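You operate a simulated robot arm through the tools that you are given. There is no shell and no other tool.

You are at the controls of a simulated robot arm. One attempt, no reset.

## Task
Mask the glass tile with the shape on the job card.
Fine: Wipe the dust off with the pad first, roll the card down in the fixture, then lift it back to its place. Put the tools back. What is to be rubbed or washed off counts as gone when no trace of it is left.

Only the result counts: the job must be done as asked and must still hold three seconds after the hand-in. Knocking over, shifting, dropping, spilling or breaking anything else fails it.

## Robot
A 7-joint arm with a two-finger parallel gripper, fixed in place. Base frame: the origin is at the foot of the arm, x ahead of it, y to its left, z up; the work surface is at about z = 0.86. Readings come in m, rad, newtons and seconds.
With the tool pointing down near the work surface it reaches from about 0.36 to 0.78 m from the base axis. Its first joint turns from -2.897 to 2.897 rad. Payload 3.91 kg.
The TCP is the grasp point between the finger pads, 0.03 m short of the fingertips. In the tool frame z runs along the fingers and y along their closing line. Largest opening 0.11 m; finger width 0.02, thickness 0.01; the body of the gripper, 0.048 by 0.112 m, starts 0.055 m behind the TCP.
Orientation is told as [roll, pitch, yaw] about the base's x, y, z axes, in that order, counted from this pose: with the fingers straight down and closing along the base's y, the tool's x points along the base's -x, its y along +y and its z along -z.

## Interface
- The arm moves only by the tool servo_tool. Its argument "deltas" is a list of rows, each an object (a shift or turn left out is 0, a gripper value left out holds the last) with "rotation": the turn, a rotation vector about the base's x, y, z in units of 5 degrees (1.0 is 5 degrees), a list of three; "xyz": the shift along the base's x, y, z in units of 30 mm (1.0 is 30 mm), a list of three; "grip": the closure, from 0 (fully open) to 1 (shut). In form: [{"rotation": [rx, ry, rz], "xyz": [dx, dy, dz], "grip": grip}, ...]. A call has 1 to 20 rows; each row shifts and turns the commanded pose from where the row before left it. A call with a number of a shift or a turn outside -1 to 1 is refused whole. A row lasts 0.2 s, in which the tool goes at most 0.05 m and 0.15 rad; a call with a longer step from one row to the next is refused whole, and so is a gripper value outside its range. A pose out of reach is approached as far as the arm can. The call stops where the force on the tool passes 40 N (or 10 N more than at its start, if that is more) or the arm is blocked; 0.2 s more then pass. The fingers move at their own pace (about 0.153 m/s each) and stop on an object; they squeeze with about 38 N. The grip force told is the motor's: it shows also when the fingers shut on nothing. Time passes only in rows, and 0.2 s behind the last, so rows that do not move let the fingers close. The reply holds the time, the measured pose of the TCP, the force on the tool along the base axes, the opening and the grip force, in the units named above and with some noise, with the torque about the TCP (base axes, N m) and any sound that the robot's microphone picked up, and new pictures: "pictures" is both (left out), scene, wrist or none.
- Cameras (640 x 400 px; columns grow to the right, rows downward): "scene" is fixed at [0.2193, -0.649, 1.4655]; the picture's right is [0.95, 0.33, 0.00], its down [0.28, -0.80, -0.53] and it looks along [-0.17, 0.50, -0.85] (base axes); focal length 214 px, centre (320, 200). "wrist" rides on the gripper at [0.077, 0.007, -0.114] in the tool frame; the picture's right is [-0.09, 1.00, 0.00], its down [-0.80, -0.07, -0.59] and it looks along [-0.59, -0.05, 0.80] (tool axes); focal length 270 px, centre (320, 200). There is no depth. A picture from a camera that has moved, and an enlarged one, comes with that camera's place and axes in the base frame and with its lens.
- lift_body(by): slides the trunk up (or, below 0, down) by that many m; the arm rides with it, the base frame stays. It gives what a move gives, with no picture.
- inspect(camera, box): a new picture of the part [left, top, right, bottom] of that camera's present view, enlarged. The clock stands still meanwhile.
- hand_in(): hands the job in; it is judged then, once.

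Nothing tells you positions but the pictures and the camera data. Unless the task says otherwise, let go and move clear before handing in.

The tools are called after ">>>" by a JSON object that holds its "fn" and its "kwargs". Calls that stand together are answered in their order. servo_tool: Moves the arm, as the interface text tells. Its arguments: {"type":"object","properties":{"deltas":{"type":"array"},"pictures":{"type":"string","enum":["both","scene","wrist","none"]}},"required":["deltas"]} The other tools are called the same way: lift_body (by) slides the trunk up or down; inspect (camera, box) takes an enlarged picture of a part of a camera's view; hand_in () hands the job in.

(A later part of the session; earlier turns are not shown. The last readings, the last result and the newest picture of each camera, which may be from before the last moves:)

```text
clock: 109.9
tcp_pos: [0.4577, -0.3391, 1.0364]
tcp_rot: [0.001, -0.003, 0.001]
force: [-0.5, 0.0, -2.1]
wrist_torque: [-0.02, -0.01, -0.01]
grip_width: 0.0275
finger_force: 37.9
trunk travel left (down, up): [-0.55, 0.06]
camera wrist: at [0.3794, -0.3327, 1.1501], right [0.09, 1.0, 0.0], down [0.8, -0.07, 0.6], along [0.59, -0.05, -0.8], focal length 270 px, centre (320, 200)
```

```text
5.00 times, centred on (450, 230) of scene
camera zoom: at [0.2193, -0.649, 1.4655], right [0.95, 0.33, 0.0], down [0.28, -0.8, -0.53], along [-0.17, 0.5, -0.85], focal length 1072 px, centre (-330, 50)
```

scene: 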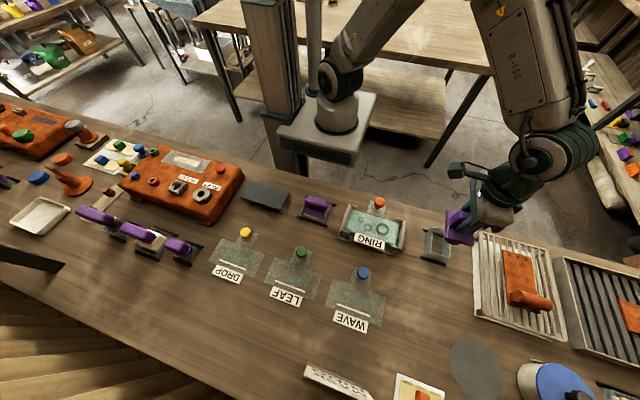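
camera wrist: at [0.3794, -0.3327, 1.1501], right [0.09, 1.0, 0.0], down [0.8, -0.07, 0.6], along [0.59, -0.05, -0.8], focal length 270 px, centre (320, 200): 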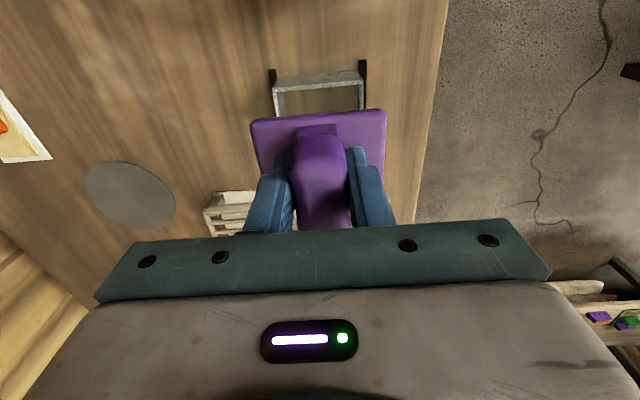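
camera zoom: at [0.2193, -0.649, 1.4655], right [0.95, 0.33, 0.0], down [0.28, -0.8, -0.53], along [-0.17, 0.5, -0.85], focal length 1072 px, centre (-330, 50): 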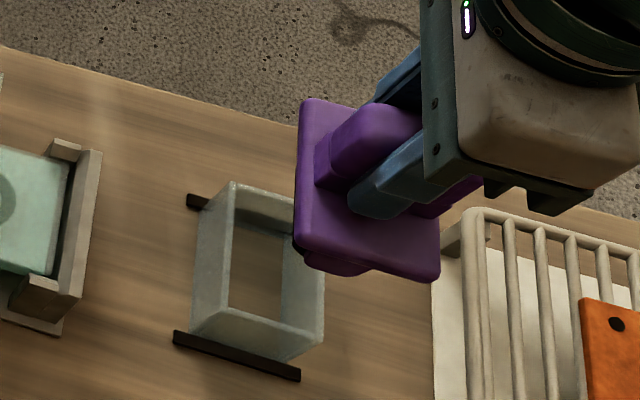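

>>> {"fn": "servo_tool", "kwargs": {"deltas": [{"xyz": [0, 0, -0.6]}, {"xyz": [0, 0, -0.6]}, {"xyz": [0, 0, 0]}], "pictures": "wrist"}}

>>> {"fn": "inspect", "kwargs": {"camera": "wrist", "box": [220, 60, 420, 220]}}

>>> {"fn": "inspect", "kwargs": {"camera": "scene", "box": [410, 190, 490, 270]}}

```text
clock: 110.7
tcp_pos: [0.4572, -0.3405, 0.9983]
tcp_rot: [0.001, -0.002, 0.002]
force: [-0.5, 0.3, -2.5]
wrist_torque: [-0.02, 0.03, 0.02]
grip_width: 0.0277
finger_force: 38.2
trunk travel left (down, up): [-0.55, 0.06]
camera wrist: at [0.3795, -0.3328, 1.1127], right [0.09, 1.0, 0.0], down [0.8, -0.07, 0.6], along [0.59, -0.05, -0.8], focal length 270 px, centre (320, 200)
```

wrist: 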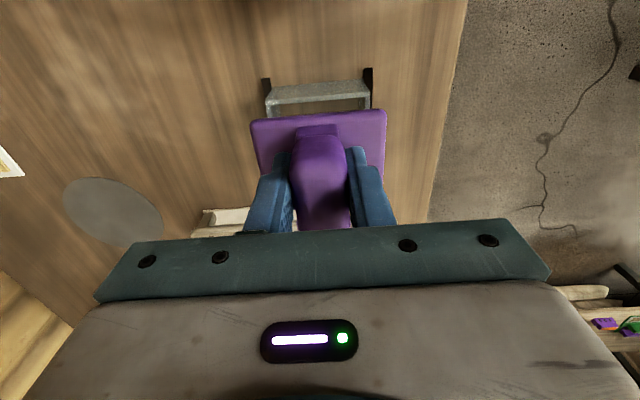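

```text
2.50 times, centred on (320, 140) of wrist
camera zoom: at [0.3795, -0.3328, 1.1127], right [0.09, 1.0, 0.0], down [0.8, -0.07, 0.6], along [0.59, -0.05, -0.8], focal length 676 px, centre (320, 350)
```

zoom: 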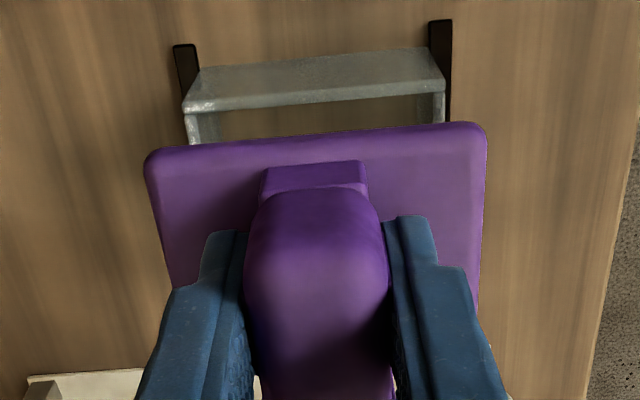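

```text
5.00 times, centred on (450, 230) of scene
camera zoom: at [0.2193, -0.649, 1.4655], right [0.95, 0.33, 0.0], down [0.28, -0.8, -0.53], along [-0.17, 0.5, -0.85], focal length 1072 px, centre (-330, 50)
```

zoom: 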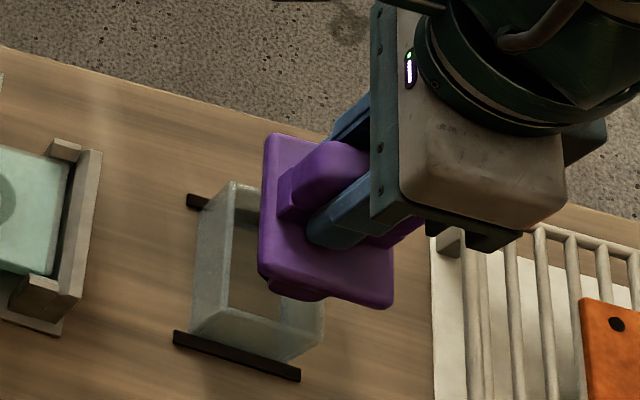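

>>> {"fn": "servo_tool", "kwargs": {"deltas": [{"xyz": [0, 0, -0.25]}, {"xyz": [0, 0, -0.25]}, {"xyz": [0, 0, -0.25]}, {"xyz": [0, 0, 0]}], "pictures": "none"}}

>>> {"fn": "servo_tool", "kwargs": {"deltas": [{"xyz": [0, 0, -0.2]}, {"xyz": [0, 0, -0.2]}, {"xyz": [0, 0, -0.1]}, {"xyz": [0, 0, 0]}], "pictures": "wrist"}}

>>> {"fn": "inspect", "kwargs": {"camera": "scene", "box": [410, 200, 490, 270]}}

>>> {"fn": "inspect", "kwargs": {"camera": "wrist", "box": [220, 60, 420, 220]}}

```text
clock: 111.7
tcp_pos: [0.4586, -0.3382, 0.9769]
tcp_rot: [-0.001, -0.003, 0.001]
force: [0.6, -0.3, -1.4]
wrist_torque: [0.01, 0.0, 0.01]
grip_width: 0.0278
finger_force: 38.0
trunk travel left (down, up): [-0.55, 0.06]
```

```text
clock: 112.7
tcp_pos: [0.4587, -0.3379, 0.9615]
tcp_rot: [0.001, -0.003, 0.0]
force: [-0.5, -0.3, -3.2]
wrist_torque: [0.0, 0.0, -0.01]
grip_width: 0.0278
finger_force: 38.1
trunk travel left (down, up): [-0.55, 0.06]
camera wrist: at [0.381, -0.3323, 1.0761], right [0.09, 1.0, 0.0], down [0.8, -0.07, 0.6], along [0.59, -0.05, -0.8], focal length 270 px, centre (320, 200)
```

wrist: 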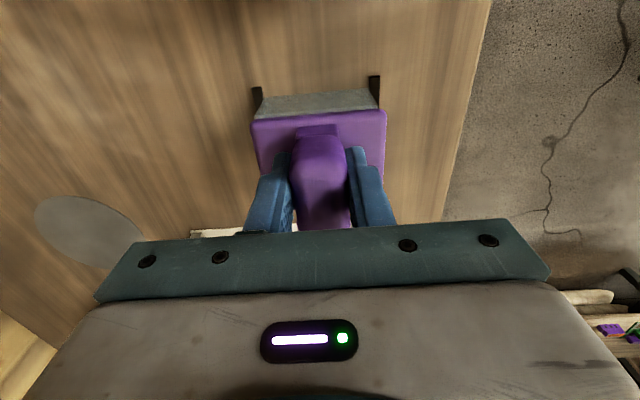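

```text
5.71 times, centred on (450, 235) of scene
camera zoom: at [0.2193, -0.649, 1.4655], right [0.95, 0.33, 0.0], down [0.28, -0.8, -0.53], along [-0.17, 0.5, -0.85], focal length 1226 px, centre (-423, 0)
```

zoom: 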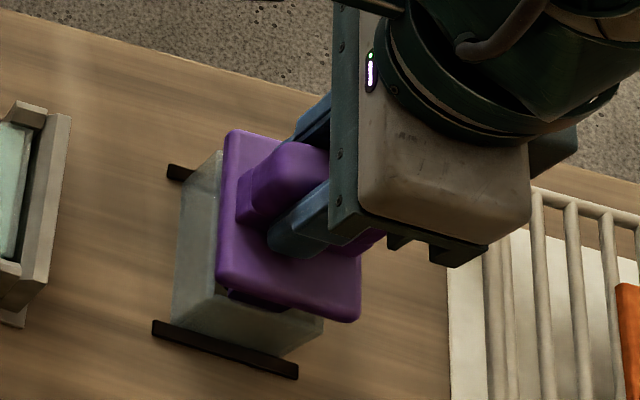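

```text
2.50 times, centred on (320, 140) of wrist
camera zoom: at [0.381, -0.3323, 1.0761], right [0.09, 1.0, 0.0], down [0.8, -0.07, 0.6], along [0.59, -0.05, -0.8], focal length 676 px, centre (320, 350)
```

zoom: 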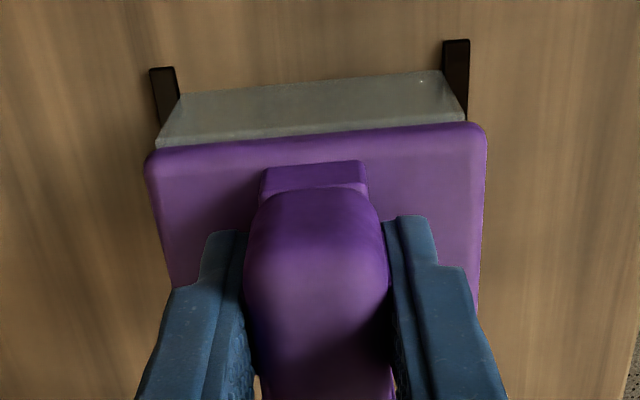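

>>> {"fn": "servo_tool", "kwargs": {"deltas": [{"xyz": [0, 0, -0.15]}, {"xyz": [0, 0, -0.08]}, {"xyz": [0, 0, 0]}], "pictures": "none"}}

>>> {"fn": "servo_tool", "kwargs": {"deltas": [{"xyz": [0, 0, -0.05]}, {"xyz": [0, 0, 0]}], "pictures": "none"}}

>>> {"fn": "servo_tool", "kwargs": {"deltas": [{"xyz": [0, 0, -0.04]}, {"xyz": [0, 0, 0]}], "pictures": "none"}}

```text
clock: 113.5
tcp_pos: [0.4578, -0.3385, 0.956]
tcp_rot: [0.0, -0.001, -0.002]
force: [0.0, 0.1, -2.3]
wrist_torque: [0.0, 0.03, -0.02]
grip_width: 0.0275
finger_force: 37.6
trunk travel left (down, up): [-0.55, 0.06]
```

```text
clock: 114.1
tcp_pos: [0.4576, -0.337, 0.9556]
tcp_rot: [0.001, -0.002, 0.001]
force: [0.3, 0.3, -3.4]
wrist_torque: [0.01, 0.01, 0.03]
grip_width: 0.0275
finger_force: 38.3
trunk travel left (down, up): [-0.55, 0.06]
```

```text
clock: 114.7
tcp_pos: [0.4566, -0.3379, 0.9523]
tcp_rot: [0.0, -0.002, 0.0]
force: [-1.0, -0.2, -2.4]
wrist_torque: [0.03, -0.02, -0.01]
grip_width: 0.0278
finger_force: 38.1
trunk travel left (down, up): [-0.55, 0.06]
```

>>> {"fn": "servo_tool", "kwargs": {"deltas": [{"xyz": [0, 0, -0.04]}, {"xyz": [0, 0, 0]}], "pictures": "none"}}

>>> {"fn": "servo_tool", "kwargs": {"deltas": [{"xyz": [0, 0, -0.03]}, {"xyz": [0, 0, 0]}], "pictures": "none"}}

>>> {"fn": "servo_tool", "kwargs": {"deltas": [{"xyz": [0, 0, -0.03]}, {"xyz": [0, 0, 0]}], "pictures": "none"}}

```text
clock: 115.3
tcp_pos: [0.458, -0.3369, 0.9514]
tcp_rot: [0.0, -0.001, 0.0]
force: [0.0, 0.4, -2.6]
wrist_torque: [-0.01, 0.02, 0.01]
grip_width: 0.0276
finger_force: 37.7
trunk travel left (down, up): [-0.55, 0.06]
```

```text
clock: 115.9
tcp_pos: [0.4591, -0.3377, 0.9515]
tcp_rot: [-0.004, -0.003, 0.001]
force: [-0.4, 0.5, 8.0]
wrist_torque: [0.47, 0.15, 0.05]
grip_width: 0.0278
finger_force: 37.8
trunk travel left (down, up): [-0.55, 0.06]
```

```text
clock: 116.5
tcp_pos: [0.4572, -0.3376, 0.9509]
tcp_rot: [-0.005, -0.006, 0.001]
force: [1.2, 0.0, 21.3]
wrist_torque: [0.62, 0.36, -0.02]
grip_width: 0.0278
finger_force: 38.0
trunk travel left (down, up): [-0.55, 0.06]
```

>>> {"fn": "servo_tool", "kwargs": {"deltas": [{"xyz": [0, 0, 0.02], "rotation": [0.05, 0.05, 0]}, {"xyz": [0, 0, 0]}]}}

>>> {"fn": "inspect", "kwargs": {"camera": "scene", "box": [410, 200, 490, 270]}}

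>>> {"fn": "inspect", "kwargs": {"camera": "wrist", "box": [220, 60, 420, 220]}}

```text
clock: 117.1
tcp_pos: [0.4574, -0.338, 0.9515]
tcp_rot: [0.001, -0.001, -0.001]
force: [2.0, -2.0, 23.5]
wrist_torque: [-0.44, -0.91, 0.03]
grip_width: 0.0278
finger_force: 37.7
trunk travel left (down, up): [-0.55, 0.06]
camera wrist: at [0.3799, -0.332, 1.0652], right [0.09, 1.0, 0.0], down [0.8, -0.07, 0.59], along [0.59, -0.05, -0.8], focal length 270 px, centre (320, 200)
```

scene: 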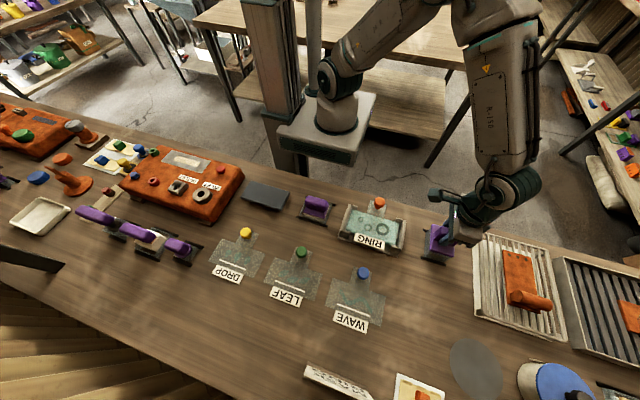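
wrist: 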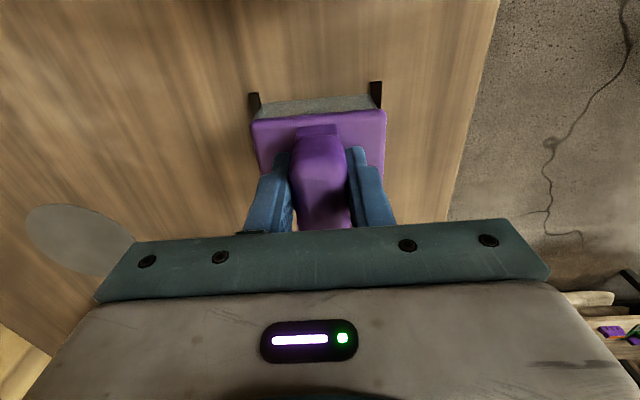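

```text
5.71 times, centred on (450, 235) of scene
camera zoom: at [0.2193, -0.649, 1.4655], right [0.95, 0.33, 0.0], down [0.28, -0.8, -0.53], along [-0.17, 0.5, -0.85], focal length 1226 px, centre (-423, 0)
```

zoom: 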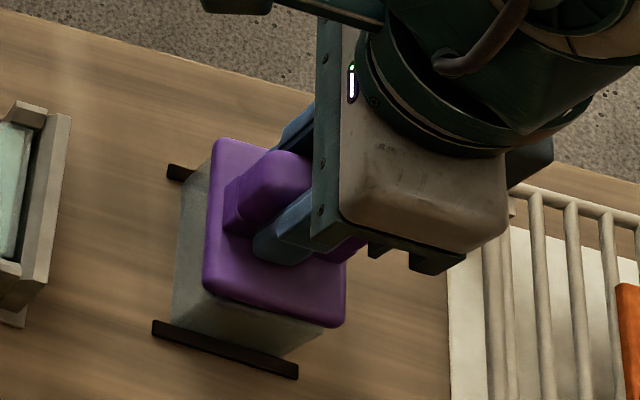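

```text
2.50 times, centred on (320, 140) of wrist
camera zoom: at [0.3799, -0.332, 1.0652], right [0.09, 1.0, 0.0], down [0.8, -0.07, 0.59], along [0.59, -0.05, -0.8], focal length 676 px, centre (320, 350)
```

zoom: 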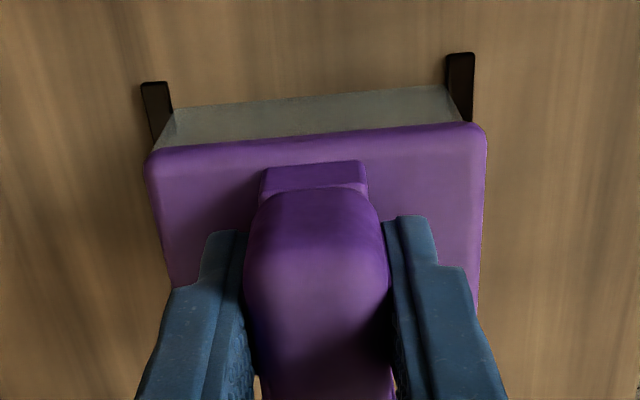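

The roller is seated but about 1.5 mm toward +y from its original spot. I'll lift it slightly, correct that, then seat and release it.

>>> {"fn": "servo_tool", "kwargs": {"deltas": [{"xyz": [0, 0, 0.1]}, {"xyz": [0, -0.05, 0]}, {"xyz": [0, 0, -0.06]}, {"xyz": [0, 0, 0]}], "pictures": "none"}}

>>> {"fn": "servo_tool", "kwargs": {"deltas": [{"xyz": [0, 0, -0.03]}, {"xyz": [0, 0, 0]}], "pictures": "none"}}

```text
clock: 118.1
tcp_pos: [0.458, -0.3393, 0.9522]
tcp_rot: [0.003, 0.003, 0.002]
force: [1.6, 3.3, 7.8]
wrist_torque: [-0.21, -0.36, 0.16]
grip_width: 0.0276
finger_force: 38.1
trunk travel left (down, up): [-0.55, 0.06]
```

```text
clock: 118.7
tcp_pos: [0.4567, -0.3379, 0.951]
tcp_rot: [0.003, 0.003, 0.001]
force: [0.0, 6.9, 12.0]
wrist_torque: [-0.3, -0.45, 0.21]
grip_width: 0.0276
finger_force: 38.4
trunk travel left (down, up): [-0.55, 0.06]
```

>>> {"fn": "servo_tool", "kwargs": {"deltas": [{"xyz": [0, 0.03, 0]}, {"xyz": [0, 0, 0]}], "pictures": "none"}}

```text
clock: 119.3
tcp_pos: [0.4577, -0.3383, 0.9512]
tcp_rot: [0.0, 0.002, 0.0]
force: [1.0, 3.7, 13.9]
wrist_torque: [-0.14, -0.58, 0.22]
grip_width: 0.0276
finger_force: 38.1
trunk travel left (down, up): [-0.55, 0.06]
```

It's seated against its cradle. I'll release now and rise.

>>> {"fn": "servo_tool", "kwargs": {"deltas": [{"xyz": [0, 0.01, 0.015]}, {"grip": 0.7}, {"grip": 0.4}, {"grip": 0.2}, {"grip": 0.2}, {"xyz": [0, 0, 0.4]}, {"xyz": [0, 0, 0.8]}, {"xyz": [0, 0, 0.8]}, {"xyz": [0, 0, 0.8]}, {"xyz": [0, 0, 0.8]}, {"xyz": [0, 0, 0]}]}}

>>> {"fn": "inspect", "kwargs": {"camera": "scene", "box": [410, 210, 480, 270]}}

>>> {"fn": "inspect", "kwargs": {"camera": "wrist", "box": [220, 60, 420, 220]}}

```text
clock: 121.7
tcp_pos: [0.4588, -0.3384, 1.0585]
tcp_rot: [0.003, 0.004, -0.002]
force: [-0.1, 0.4, 0.1]
wrist_torque: [0.0, 0.0, 0.03]
grip_width: 0.0881
finger_force: 0.0
trunk travel left (down, up): [-0.55, 0.06]
camera wrist: at [0.3807, -0.333, 1.1722], right [0.09, 1.0, 0.0], down [0.8, -0.07, 0.59], along [0.59, -0.05, -0.81], focal length 270 px, centre (320, 200)
```

scene: 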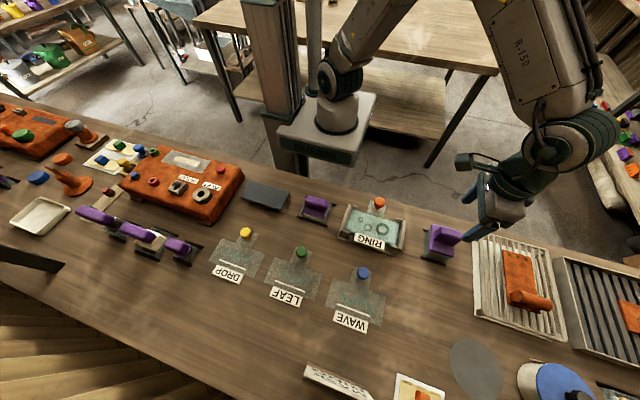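
wrist: 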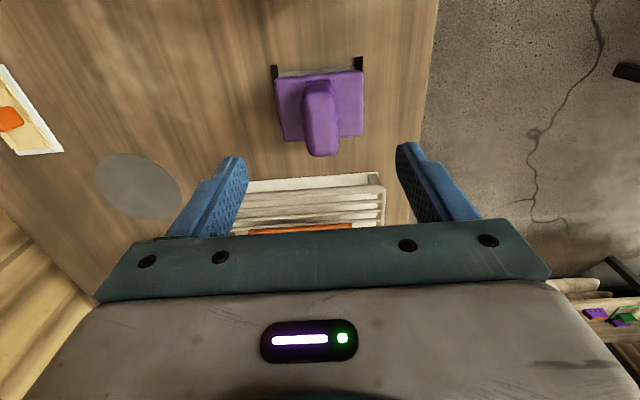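

```text
6.67 times, centred on (445, 240) of scene
camera zoom: at [0.2193, -0.649, 1.4655], right [0.95, 0.33, 0.0], down [0.28, -0.8, -0.53], along [-0.17, 0.5, -0.85], focal length 1430 px, centre (-513, -67)
```

zoom: 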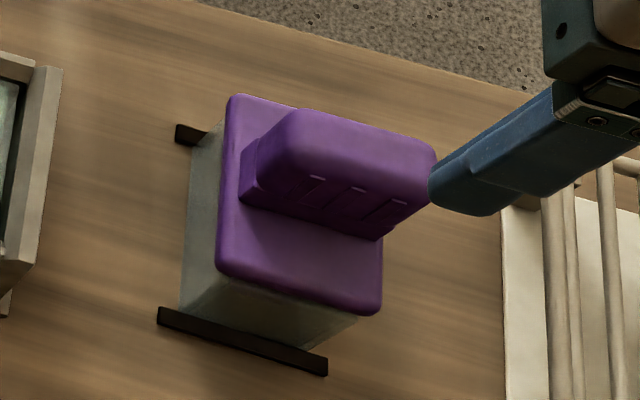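

```text
2.50 times, centred on (320, 140) of wrist
camera zoom: at [0.3807, -0.333, 1.1722], right [0.09, 1.0, 0.0], down [0.8, -0.07, 0.59], along [0.59, -0.05, -0.81], focal length 676 px, centre (320, 350)
```

zoom: 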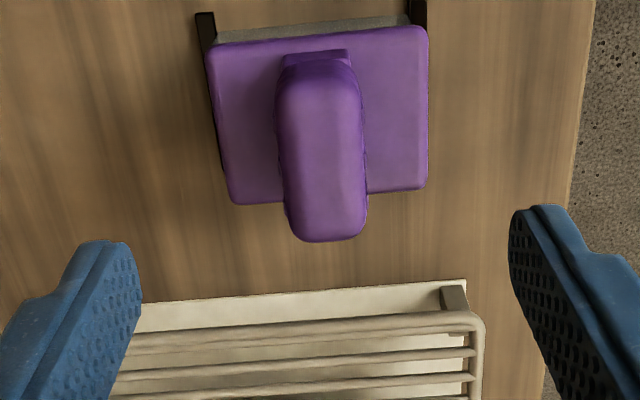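

The roller is back in its cradle. Now I'll go to the RING card's knob in the fixture to lift the card off.

>>> {"fn": "servo_tool", "kwargs": {"deltas": [{"xyz": [-0.2, 0, 0.4], "rotation": [-0.03, -0.045, 0]}, {"xyz": [-0.85, 0.24, 0]}, {"xyz": [-0.85, 0.24, 0]}, {"xyz": [-0.85, 0.24, 0], "grip": 0.4}, {"xyz": [-0.85, 0.24, 0]}, {"xyz": [-0.85, 0.24, 0]}, {"xyz": [-0.85, 0.24, 0]}, {"xyz": [-0.86, 0.26, 0]}, {"xyz": [0, 0, -0.7]}, {"xyz": [0, 0, 0]}]}}

>>> {"fn": "inspect", "kwargs": {"camera": "wrist", "box": [140, 0, 360, 220]}}

>>> {"fn": "inspect", "kwargs": {"camera": "scene", "box": [335, 190, 415, 260]}}

```text
clock: 123.9
tcp_pos: [0.2728, -0.2885, 1.0482]
tcp_rot: [0.002, -0.001, 0.001]
force: [0.2, 1.1, -0.7]
wrist_torque: [0.0, 0.0, 0.0]
grip_width: 0.066
finger_force: 0.1
trunk travel left (down, up): [-0.55, 0.06]
camera wrist: at [0.195, -0.282, 1.1618], right [0.09, 1.0, 0.0], down [0.8, -0.07, 0.6], along [0.59, -0.05, -0.8], focal length 270 px, centre (320, 200)
```

scene: 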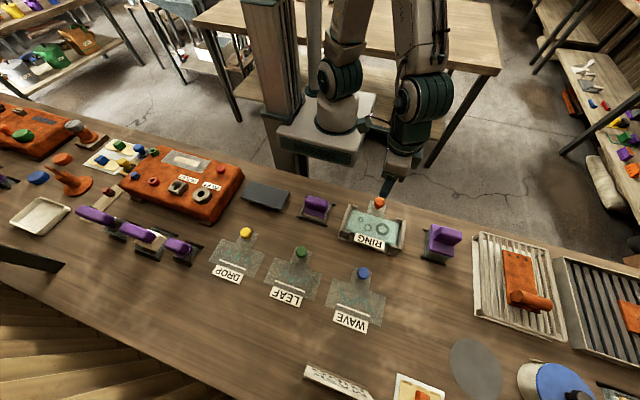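
wrist: 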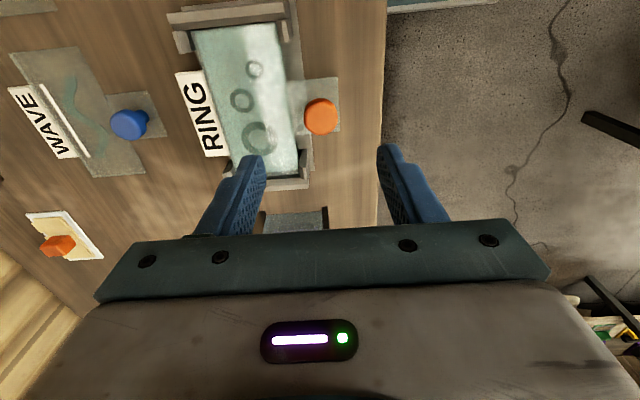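

```text
1.82 times, centred on (250, 110) of wrist
camera zoom: at [0.195, -0.282, 1.1618], right [0.09, 1.0, 0.0], down [0.8, -0.07, 0.6], along [0.59, -0.05, -0.8], focal length 491 px, centre (447, 364)
```

zoom: 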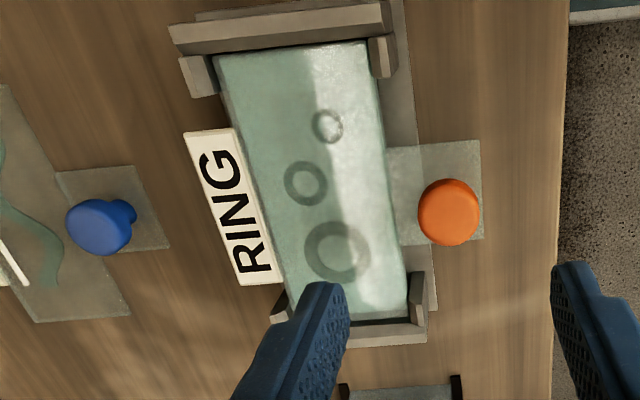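

```text
5.71 times, centred on (375, 225) of scene
camera zoom: at [0.2193, -0.649, 1.4655], right [0.95, 0.33, 0.0], down [0.28, -0.8, -0.53], along [-0.17, 0.5, -0.85], focal length 1226 px, centre (6, 57)
```

zoom: 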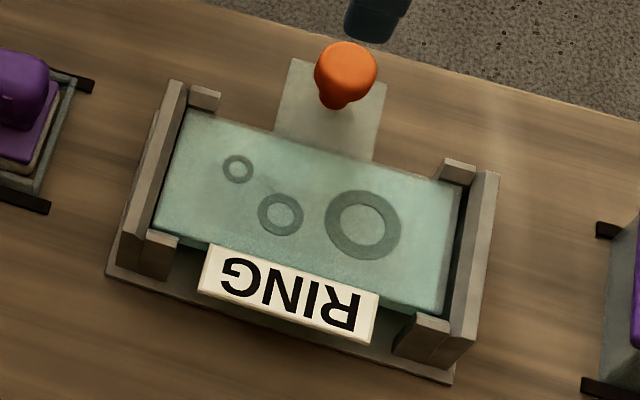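

>>> {"fn": "servo_tool", "kwargs": {"deltas": [{"xyz": [0.035, 0.03, -0.9]}, {"xyz": [0, 0, -0.9]}, {"xyz": [0, 0, -0.9]}, {"xyz": [0, 0, -0.6]}, {"xyz": [0, 0, -0.3]}, {"xyz": [0, 0, 0]}, {"xyz": [0, 0, 0]}], "pictures": "wrist"}}

>>> {"fn": "inspect", "kwargs": {"camera": "wrist", "box": [200, 60, 440, 230]}}

```text
clock: 125.5
tcp_pos: [0.2753, -0.2874, 0.9417]
tcp_rot: [0.003, 0.0, 0.0]
force: [0.2, 0.8, 0.9]
wrist_torque: [0.03, -0.01, 0.01]
grip_width: 0.0664
finger_force: 0.0
trunk travel left (down, up): [-0.55, 0.06]
camera wrist: at [0.1972, -0.2813, 1.0551], right [0.09, 1.0, 0.0], down [0.8, -0.07, 0.59], along [0.59, -0.05, -0.8], focal length 270 px, centre (320, 200)
```

wrist: 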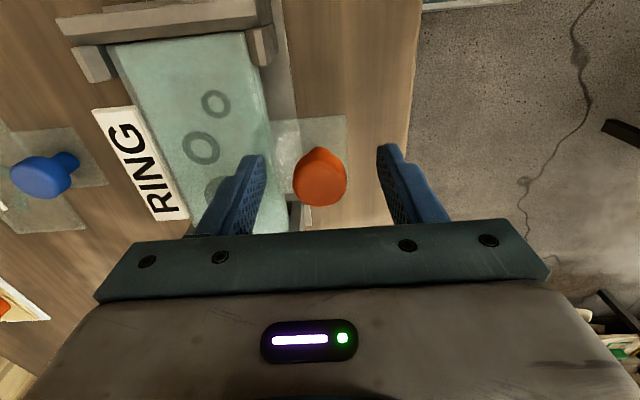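

```text
2.35 times, centred on (320, 145) of wrist
camera zoom: at [0.1972, -0.2813, 1.0551], right [0.09, 1.0, 0.0], down [0.8, -0.07, 0.59], along [0.59, -0.05, -0.8], focal length 636 px, centre (320, 329)
```

zoom: 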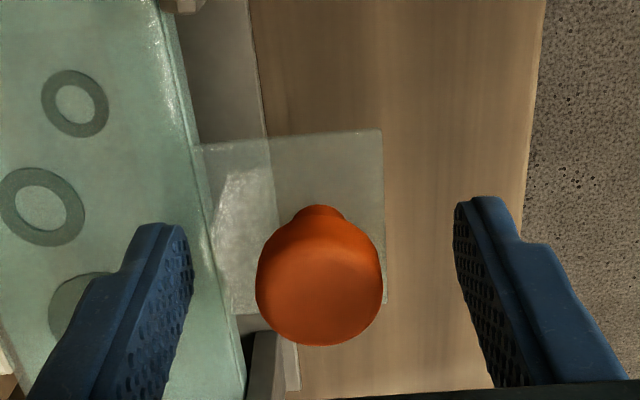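

>>> {"fn": "servo_tool", "kwargs": {"deltas": [{"xyz": [-0.03, 0, -0.09]}, {"xyz": [0, 0, 0]}, {"xyz": [0, 0, 0]}], "pictures": "wrist"}}

>>> {"fn": "inspect", "kwargs": {"camera": "wrist", "box": [200, 60, 440, 230]}}

```text
clock: 126.3
tcp_pos: [0.2733, -0.2881, 0.9386]
tcp_rot: [0.003, 0.0, 0.001]
force: [-0.1, 0.3, 0.1]
wrist_torque: [-0.01, 0.0, -0.01]
grip_width: 0.0657
finger_force: 0.1
trunk travel left (down, up): [-0.55, 0.06]
camera wrist: at [0.1962, -0.281, 1.0522], right [0.09, 1.0, 0.0], down [0.8, -0.07, 0.6], along [0.59, -0.05, -0.8], focal length 270 px, centre (320, 200)
```

wrist: 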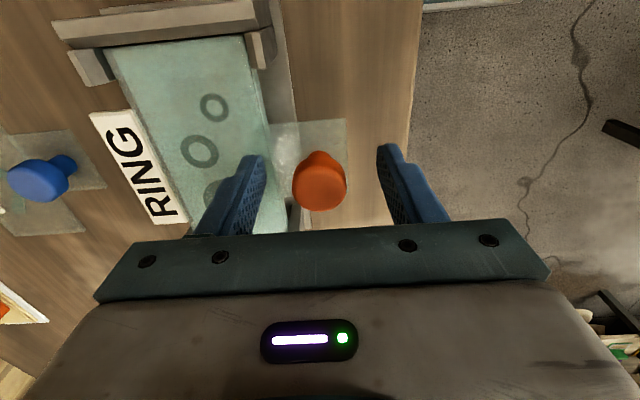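

```text
2.35 times, centred on (320, 145) of wrist
camera zoom: at [0.1962, -0.281, 1.0522], right [0.09, 1.0, 0.0], down [0.8, -0.07, 0.6], along [0.59, -0.05, -0.8], focal length 636 px, centre (320, 329)
```

zoom: 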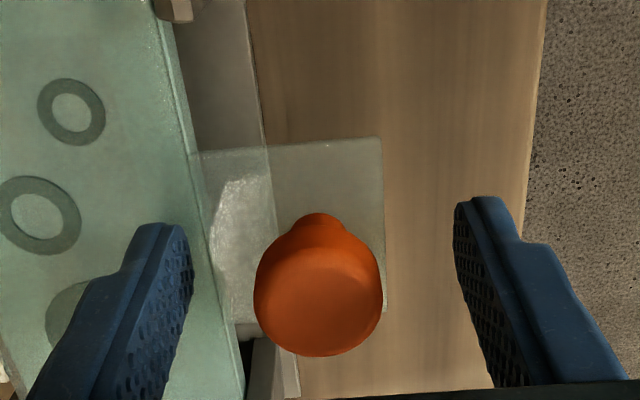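

This matches the original grasp view. I'll close on the knob.

>>> {"fn": "servo_tool", "kwargs": {"deltas": [{"grip": 0.6}, {"grip": 0.7}, {"grip": 0.8}, {"grip": 1.0}, {"grip": 1.0}, {"grip": 1.0}], "pictures": "wrist"}}

```text
clock: 127.7
tcp_pos: [0.2745, -0.2874, 0.9385]
tcp_rot: [0.002, -0.002, 0.0]
force: [-1.2, -0.4, 0.9]
wrist_torque: [-0.11, 0.04, -0.01]
grip_width: 0.0291
finger_force: 38.0
trunk travel left (down, up): [-0.55, 0.06]
camera wrist: at [0.1962, -0.281, 1.0523], right [0.09, 1.0, 0.0], down [0.8, -0.07, 0.6], along [0.59, -0.05, -0.8], focal length 270 px, centre (320, 200)
```

wrist: 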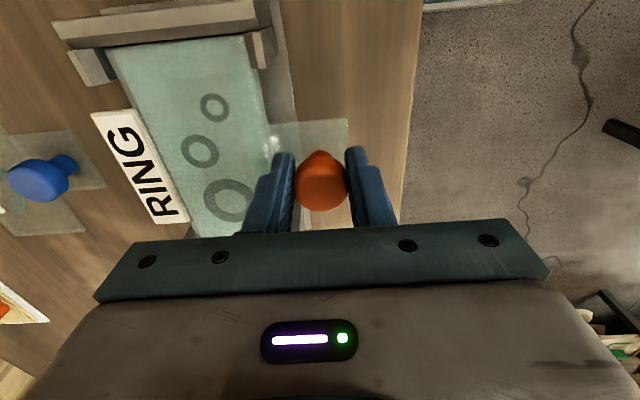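

>>> {"fn": "servo_tool", "kwargs": {"deltas": [{"xyz": [0, 0, 0.05]}, {"xyz": [0, 0, 0.1]}, {"xyz": [0, 0, 0.15]}, {"xyz": [0, 0, 0.2]}, {"xyz": [0, 0, 0.4]}, {"xyz": [0, 0, 0]}]}}

>>> {"fn": "inspect", "kwargs": {"camera": "scene", "box": [325, 180, 425, 260]}}

```text
clock: 129.1
tcp_pos: [0.2735, -0.287, 0.9656]
tcp_rot: [0.001, 0.001, -0.001]
force: [0.2, 0.4, -1.3]
wrist_torque: [0.01, 0.01, -0.01]
grip_width: 0.029
finger_force: 37.7
trunk travel left (down, up): [-0.55, 0.06]
camera wrist: at [0.1955, -0.2812, 1.0797], right [0.09, 1.0, 0.0], down [0.8, -0.07, 0.59], along [0.59, -0.05, -0.8], focal length 270 px, centre (320, 200)
```

scene: 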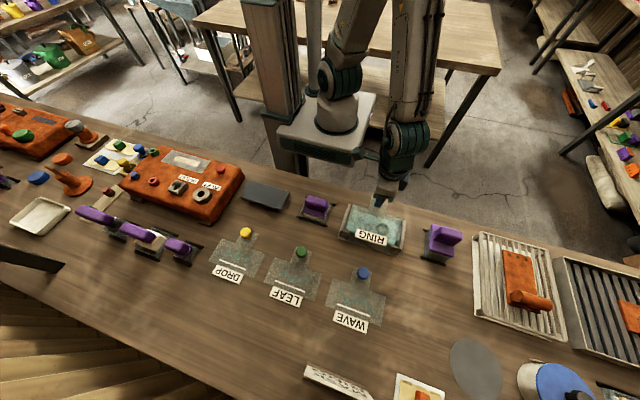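
wrist: 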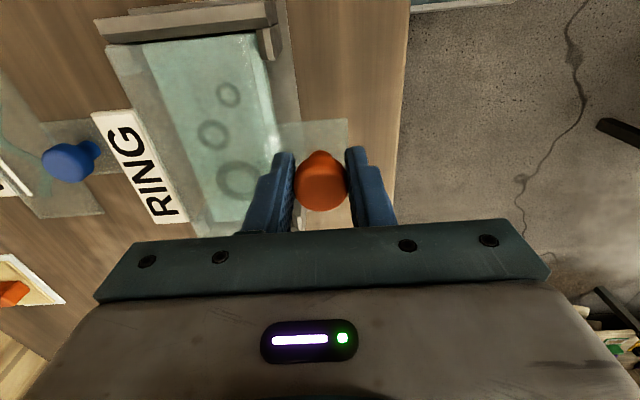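

```text
5.00 times, centred on (375, 220) of scene
camera zoom: at [0.2193, -0.649, 1.4655], right [0.95, 0.33, 0.0], down [0.28, -0.8, -0.53], along [-0.17, 0.5, -0.85], focal length 1072 px, centre (45, 100)
```

zoom: 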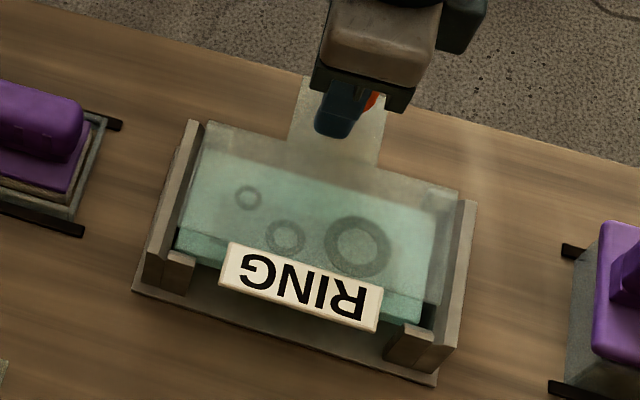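

The rings stayed on the tile when the card lifted, so the mask transferred. Now I'll carry the card back to its place, with TCP target about (0.450, -0.489).

>>> {"fn": "servo_tool", "kwargs": {"deltas": [{"xyz": [0, 0, 0.9]}, {"xyz": [0, 0, 0.9]}, {"xyz": [0, 0, 0.9]}, {"xyz": [0.5, -0.8, 0.3]}, {"xyz": [0.75, -0.85, 0]}, {"xyz": [0.75, -0.85, 0]}, {"xyz": [0.75, -0.85, 0]}, {"xyz": [0.75, -0.85, 0]}, {"xyz": [0.75, -0.85, 0]}, {"xyz": [0.75, -0.85, 0]}, {"xyz": [0.75, -0.83, 0]}, {"xyz": [0.13, 0, 0]}, {"xyz": [0, 0, 0]}]}}

>>> {"fn": "inspect", "kwargs": {"camera": "scene", "box": [325, 180, 425, 260]}}

>>> {"fn": "inspect", "kwargs": {"camera": "wrist", "box": [80, 20, 400, 240]}}

```text
clock: 131.9
tcp_pos: [0.4511, -0.4897, 1.0558]
tcp_rot: [0.001, -0.001, 0.001]
force: [-0.7, 0.3, -0.9]
wrist_torque: [0.02, 0.01, -0.01]
grip_width: 0.0286
finger_force: 38.0
trunk travel left (down, up): [-0.55, 0.06]
camera wrist: at [0.3719, -0.4835, 1.1696], right [0.09, 1.0, 0.0], down [0.8, -0.07, 0.59], along [0.59, -0.05, -0.8], focal length 270 px, centre (320, 200)
```

scene: 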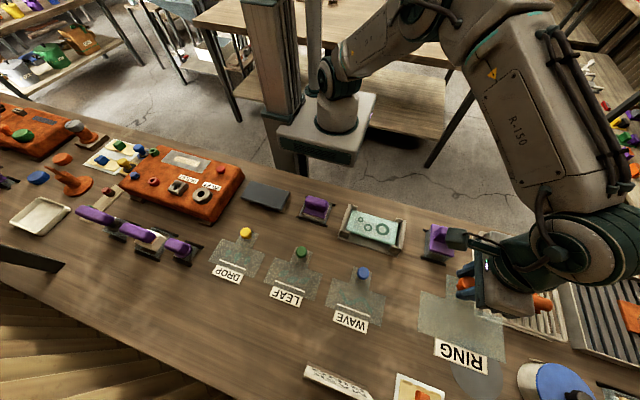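
wrist: 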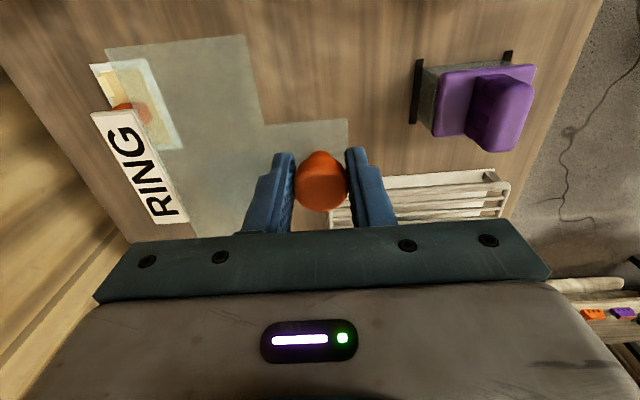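

```text
5.00 times, centred on (375, 220) of scene
camera zoom: at [0.2193, -0.649, 1.4655], right [0.95, 0.33, 0.0], down [0.28, -0.8, -0.53], along [-0.17, 0.5, -0.85], focal length 1072 px, centre (45, 100)
```

zoom: 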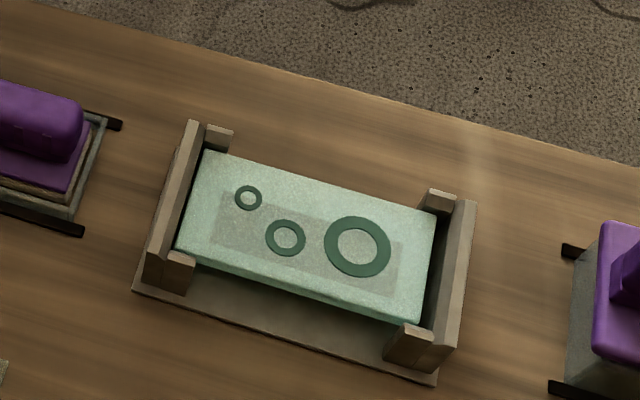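

```text
1.82 times, centred on (240, 130) of wrist
camera zoom: at [0.3719, -0.4835, 1.1696], right [0.09, 1.0, 0.0], down [0.8, -0.07, 0.59], along [0.59, -0.05, -0.8], focal length 491 px, centre (466, 327)
```

zoom: 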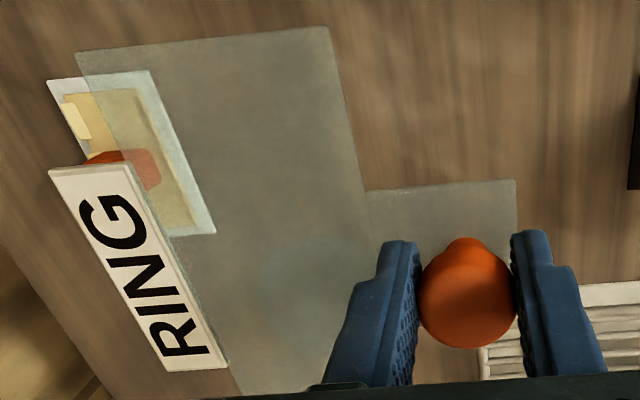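

The tile now shows the three rings clearly masked. I'll lower the card onto its place on the bench.

>>> {"fn": "servo_tool", "kwargs": {"deltas": [{"xyz": [-0.02, 0, -0.9]}, {"xyz": [0, 0, -0.9]}, {"xyz": [0, 0, -0.9]}, {"xyz": [0, 0, -0.9]}, {"xyz": [0, 0, -0.8]}, {"xyz": [0, 0, 0]}, {"xyz": [0, 0, 0]}]}}

>>> {"fn": "inspect", "kwargs": {"camera": "scene", "box": [380, 275, 480, 375]}}

```text
clock: 133.5
tcp_pos: [0.4479, -0.4893, 0.9244]
tcp_rot: [0.002, -0.002, 0.0]
force: [0.0, -0.7, -0.9]
wrist_torque: [0.03, 0.0, 0.0]
grip_width: 0.029
finger_force: 38.2
trunk travel left (down, up): [-0.55, 0.06]
camera wrist: at [0.3708, -0.4827, 1.0377], right [0.09, 1.0, 0.0], down [0.8, -0.07, 0.59], along [0.59, -0.05, -0.8], focal length 270 px, centre (320, 200)
```

scene: 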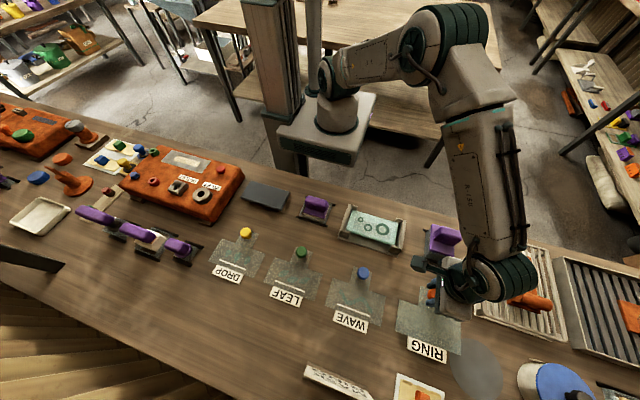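
wrist: 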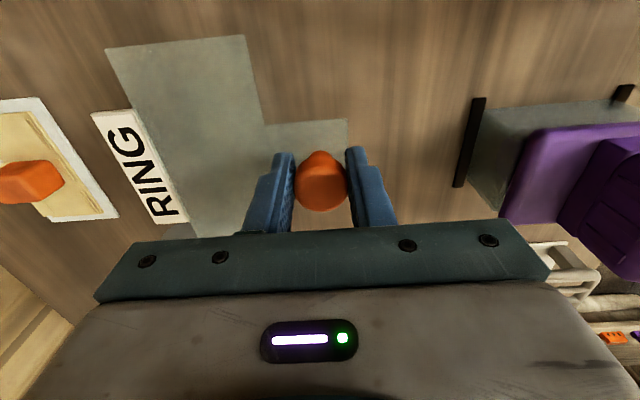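

```text
4.00 times, centred on (430, 325) of scene
camera zoom: at [0.2193, -0.649, 1.4655], right [0.95, 0.33, 0.0], down [0.28, -0.8, -0.53], along [-0.17, 0.5, -0.85], focal length 858 px, centre (-120, -300)
```

zoom: 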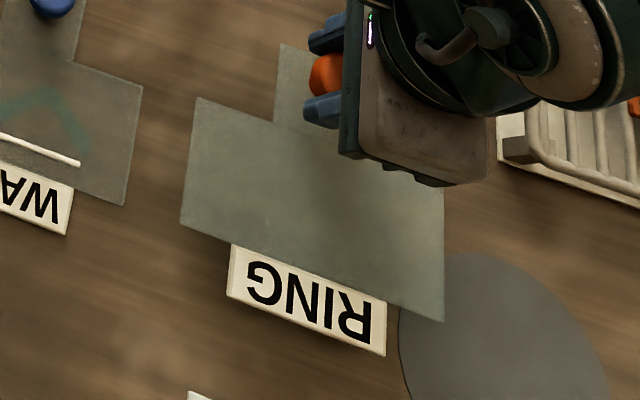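

>>> {"fn": "servo_tool", "kwargs": {"deltas": [{"xyz": [0.04, 0, -0.3]}, {"xyz": [0, 0, -0.3]}, {"xyz": [0, 0, -0.1]}, {"xyz": [0, 0, 0]}, {"xyz": [0, 0, 0]}]}}

>>> {"fn": "inspect", "kwargs": {"camera": "scene", "box": [390, 260, 480, 340]}}

```text
clock: 134.7
tcp_pos: [0.4504, -0.4894, 0.9034]
tcp_rot: [0.002, 0.0, -0.001]
force: [0.6, -1.1, -1.4]
wrist_torque: [0.04, 0.01, 0.01]
grip_width: 0.0289
finger_force: 37.3
trunk travel left (down, up): [-0.55, 0.06]
camera wrist: at [0.3719, -0.4833, 1.0167], right [0.09, 1.0, 0.0], down [0.8, -0.07, 0.59], along [0.59, -0.05, -0.8], focal length 270 px, centre (320, 200)
```

scene: 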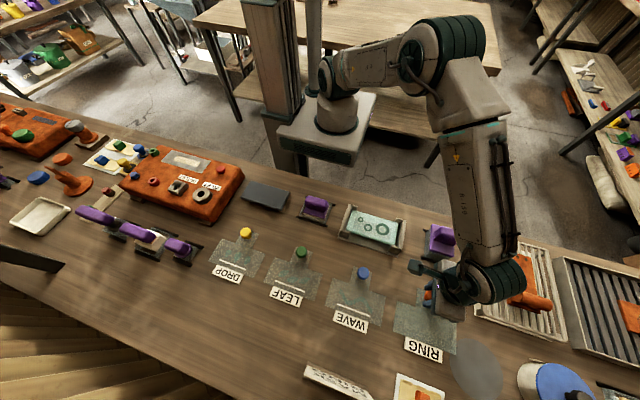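
wrist: 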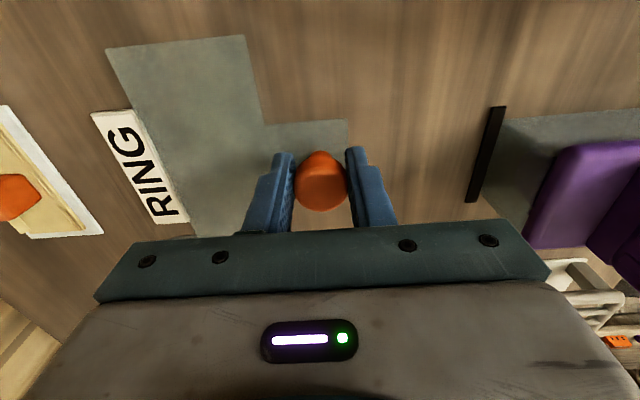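

```text
5.00 times, centred on (435, 300) of scene
camera zoom: at [0.2193, -0.649, 1.4655], right [0.95, 0.33, 0.0], down [0.28, -0.8, -0.53], along [-0.17, 0.5, -0.85], focal length 1072 px, centre (-255, -300)
```

zoom: 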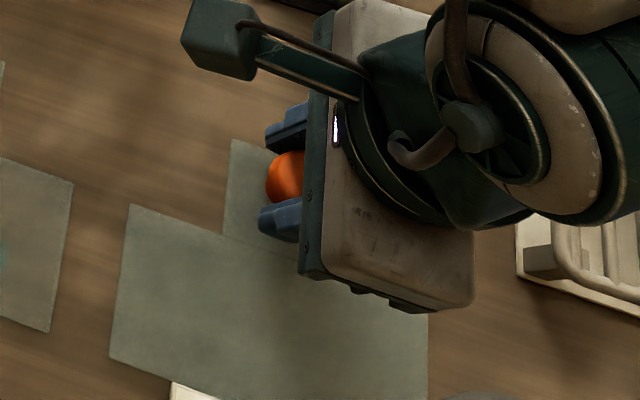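

The card lines up exactly with its original position in the scene view. I'll lower the last few millimetres.

>>> {"fn": "servo_tool", "kwargs": {"deltas": [{"xyz": [0, 0, -0.08]}, {"xyz": [0, 0, 0]}], "pictures": "none"}}

>>> {"fn": "servo_tool", "kwargs": {"deltas": [{"xyz": [0, 0, -0.04]}, {"xyz": [0, 0, 0]}], "pictures": "none"}}

>>> {"fn": "servo_tool", "kwargs": {"deltas": [{"xyz": [0, 0, -0.03]}, {"xyz": [0, 0, 0]}], "pictures": "none"}}

```text
clock: 135.3
tcp_pos: [0.4495, -0.4894, 0.9001]
tcp_rot: [0.004, 0.001, 0.001]
force: [-0.6, -0.6, 0.1]
wrist_torque: [-0.04, 0.01, 0.03]
grip_width: 0.0288
finger_force: 38.3
trunk travel left (down, up): [-0.55, 0.06]
```

```text
clock: 135.9
tcp_pos: [0.45, -0.489, 0.901]
tcp_rot: [0.001, 0.0, 0.001]
force: [-0.9, -0.1, 5.1]
wrist_torque: [-0.19, 0.06, 0.0]
grip_width: 0.0288
finger_force: 37.6
trunk travel left (down, up): [-0.55, 0.06]
```

```text
clock: 136.5
tcp_pos: [0.4507, -0.4884, 0.9003]
tcp_rot: [0.0, -0.003, 0.001]
force: [-0.1, -1.9, 12.6]
wrist_torque: [-0.11, 0.0, -0.03]
grip_width: 0.0287
finger_force: 37.9
trunk travel left (down, up): [-0.55, 0.06]
```

The card is on the table. I'll ease the pressure, release and rise clear.

>>> {"fn": "servo_tool", "kwargs": {"deltas": [{"xyz": [0, 0, 0.025]}, {"grip": 0.7}, {"grip": 0.5}, {"grip": 0.4}, {"grip": 0.4}, {"xyz": [0, 0, 0.4]}, {"xyz": [0, 0, 0.8]}, {"xyz": [0, 0, 0.9]}, {"xyz": [0, 0, 0.9]}, {"xyz": [0, 0, 0.9]}, {"xyz": [0, 0, 0.9]}, {"xyz": [0, 0, 0]}]}}

>>> {"fn": "inspect", "kwargs": {"camera": "scene", "box": [380, 275, 480, 375]}}

>>> {"fn": "inspect", "kwargs": {"camera": "scene", "box": [290, 180, 480, 300]}}

```text
clock: 139.1
tcp_pos: [0.4493, -0.4878, 1.0448]
tcp_rot: [0.001, 0.0, 0.0]
force: [-0.3, 0.5, -0.4]
wrist_torque: [0.01, -0.01, -0.06]
grip_width: 0.0661
finger_force: 0.0
trunk travel left (down, up): [-0.55, 0.06]
camera wrist: at [0.3719, -0.4818, 1.1587], right [0.09, 1.0, 0.0], down [0.8, -0.07, 0.59], along [0.59, -0.05, -0.8], focal length 270 px, centre (320, 200)
```

scene: 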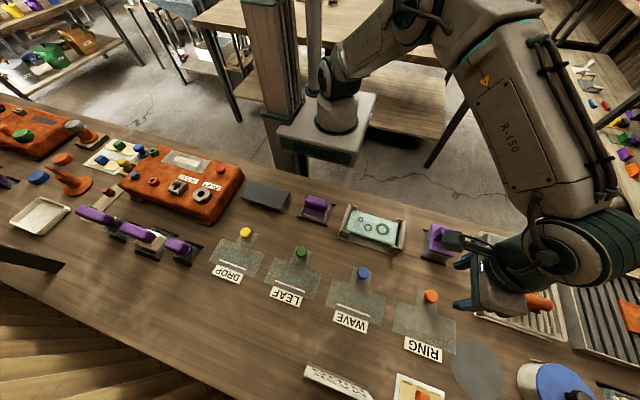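
wrist: 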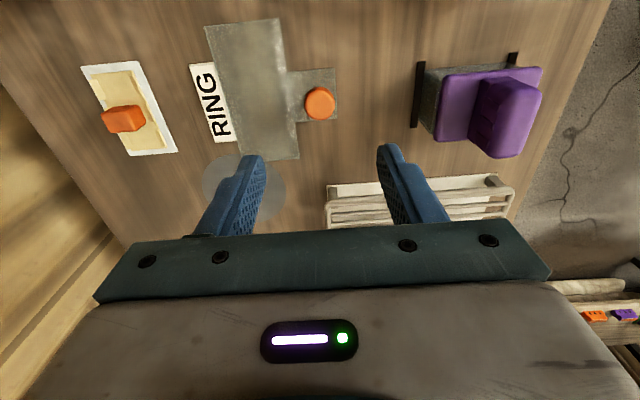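

```text
4.00 times, centred on (430, 325) of scene
camera zoom: at [0.2193, -0.649, 1.4655], right [0.95, 0.33, 0.0], down [0.28, -0.8, -0.53], along [-0.17, 0.5, -0.85], focal length 858 px, centre (-120, -300)
```

zoom: 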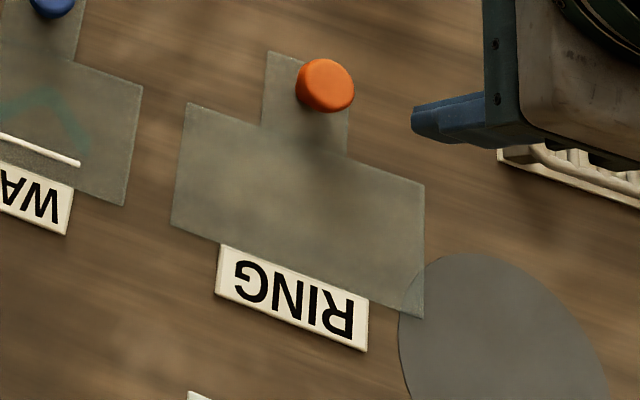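

```text
3.33 times, centred on (385, 240) of scene
camera zoom: at [0.2193, -0.649, 1.4655], right [0.95, 0.33, 0.0], down [0.28, -0.8, -0.53], along [-0.17, 0.5, -0.85], focal length 715 px, centre (103, 67)
```

zoom: 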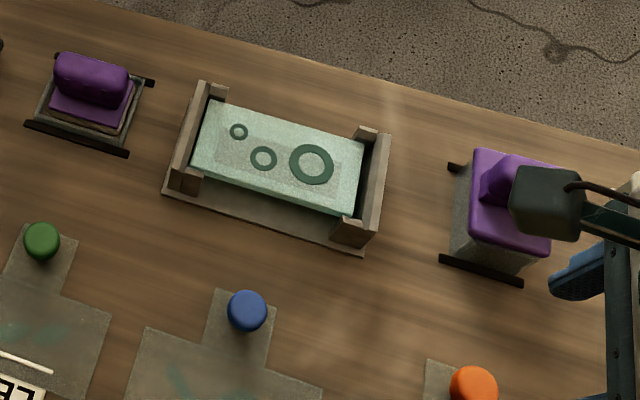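

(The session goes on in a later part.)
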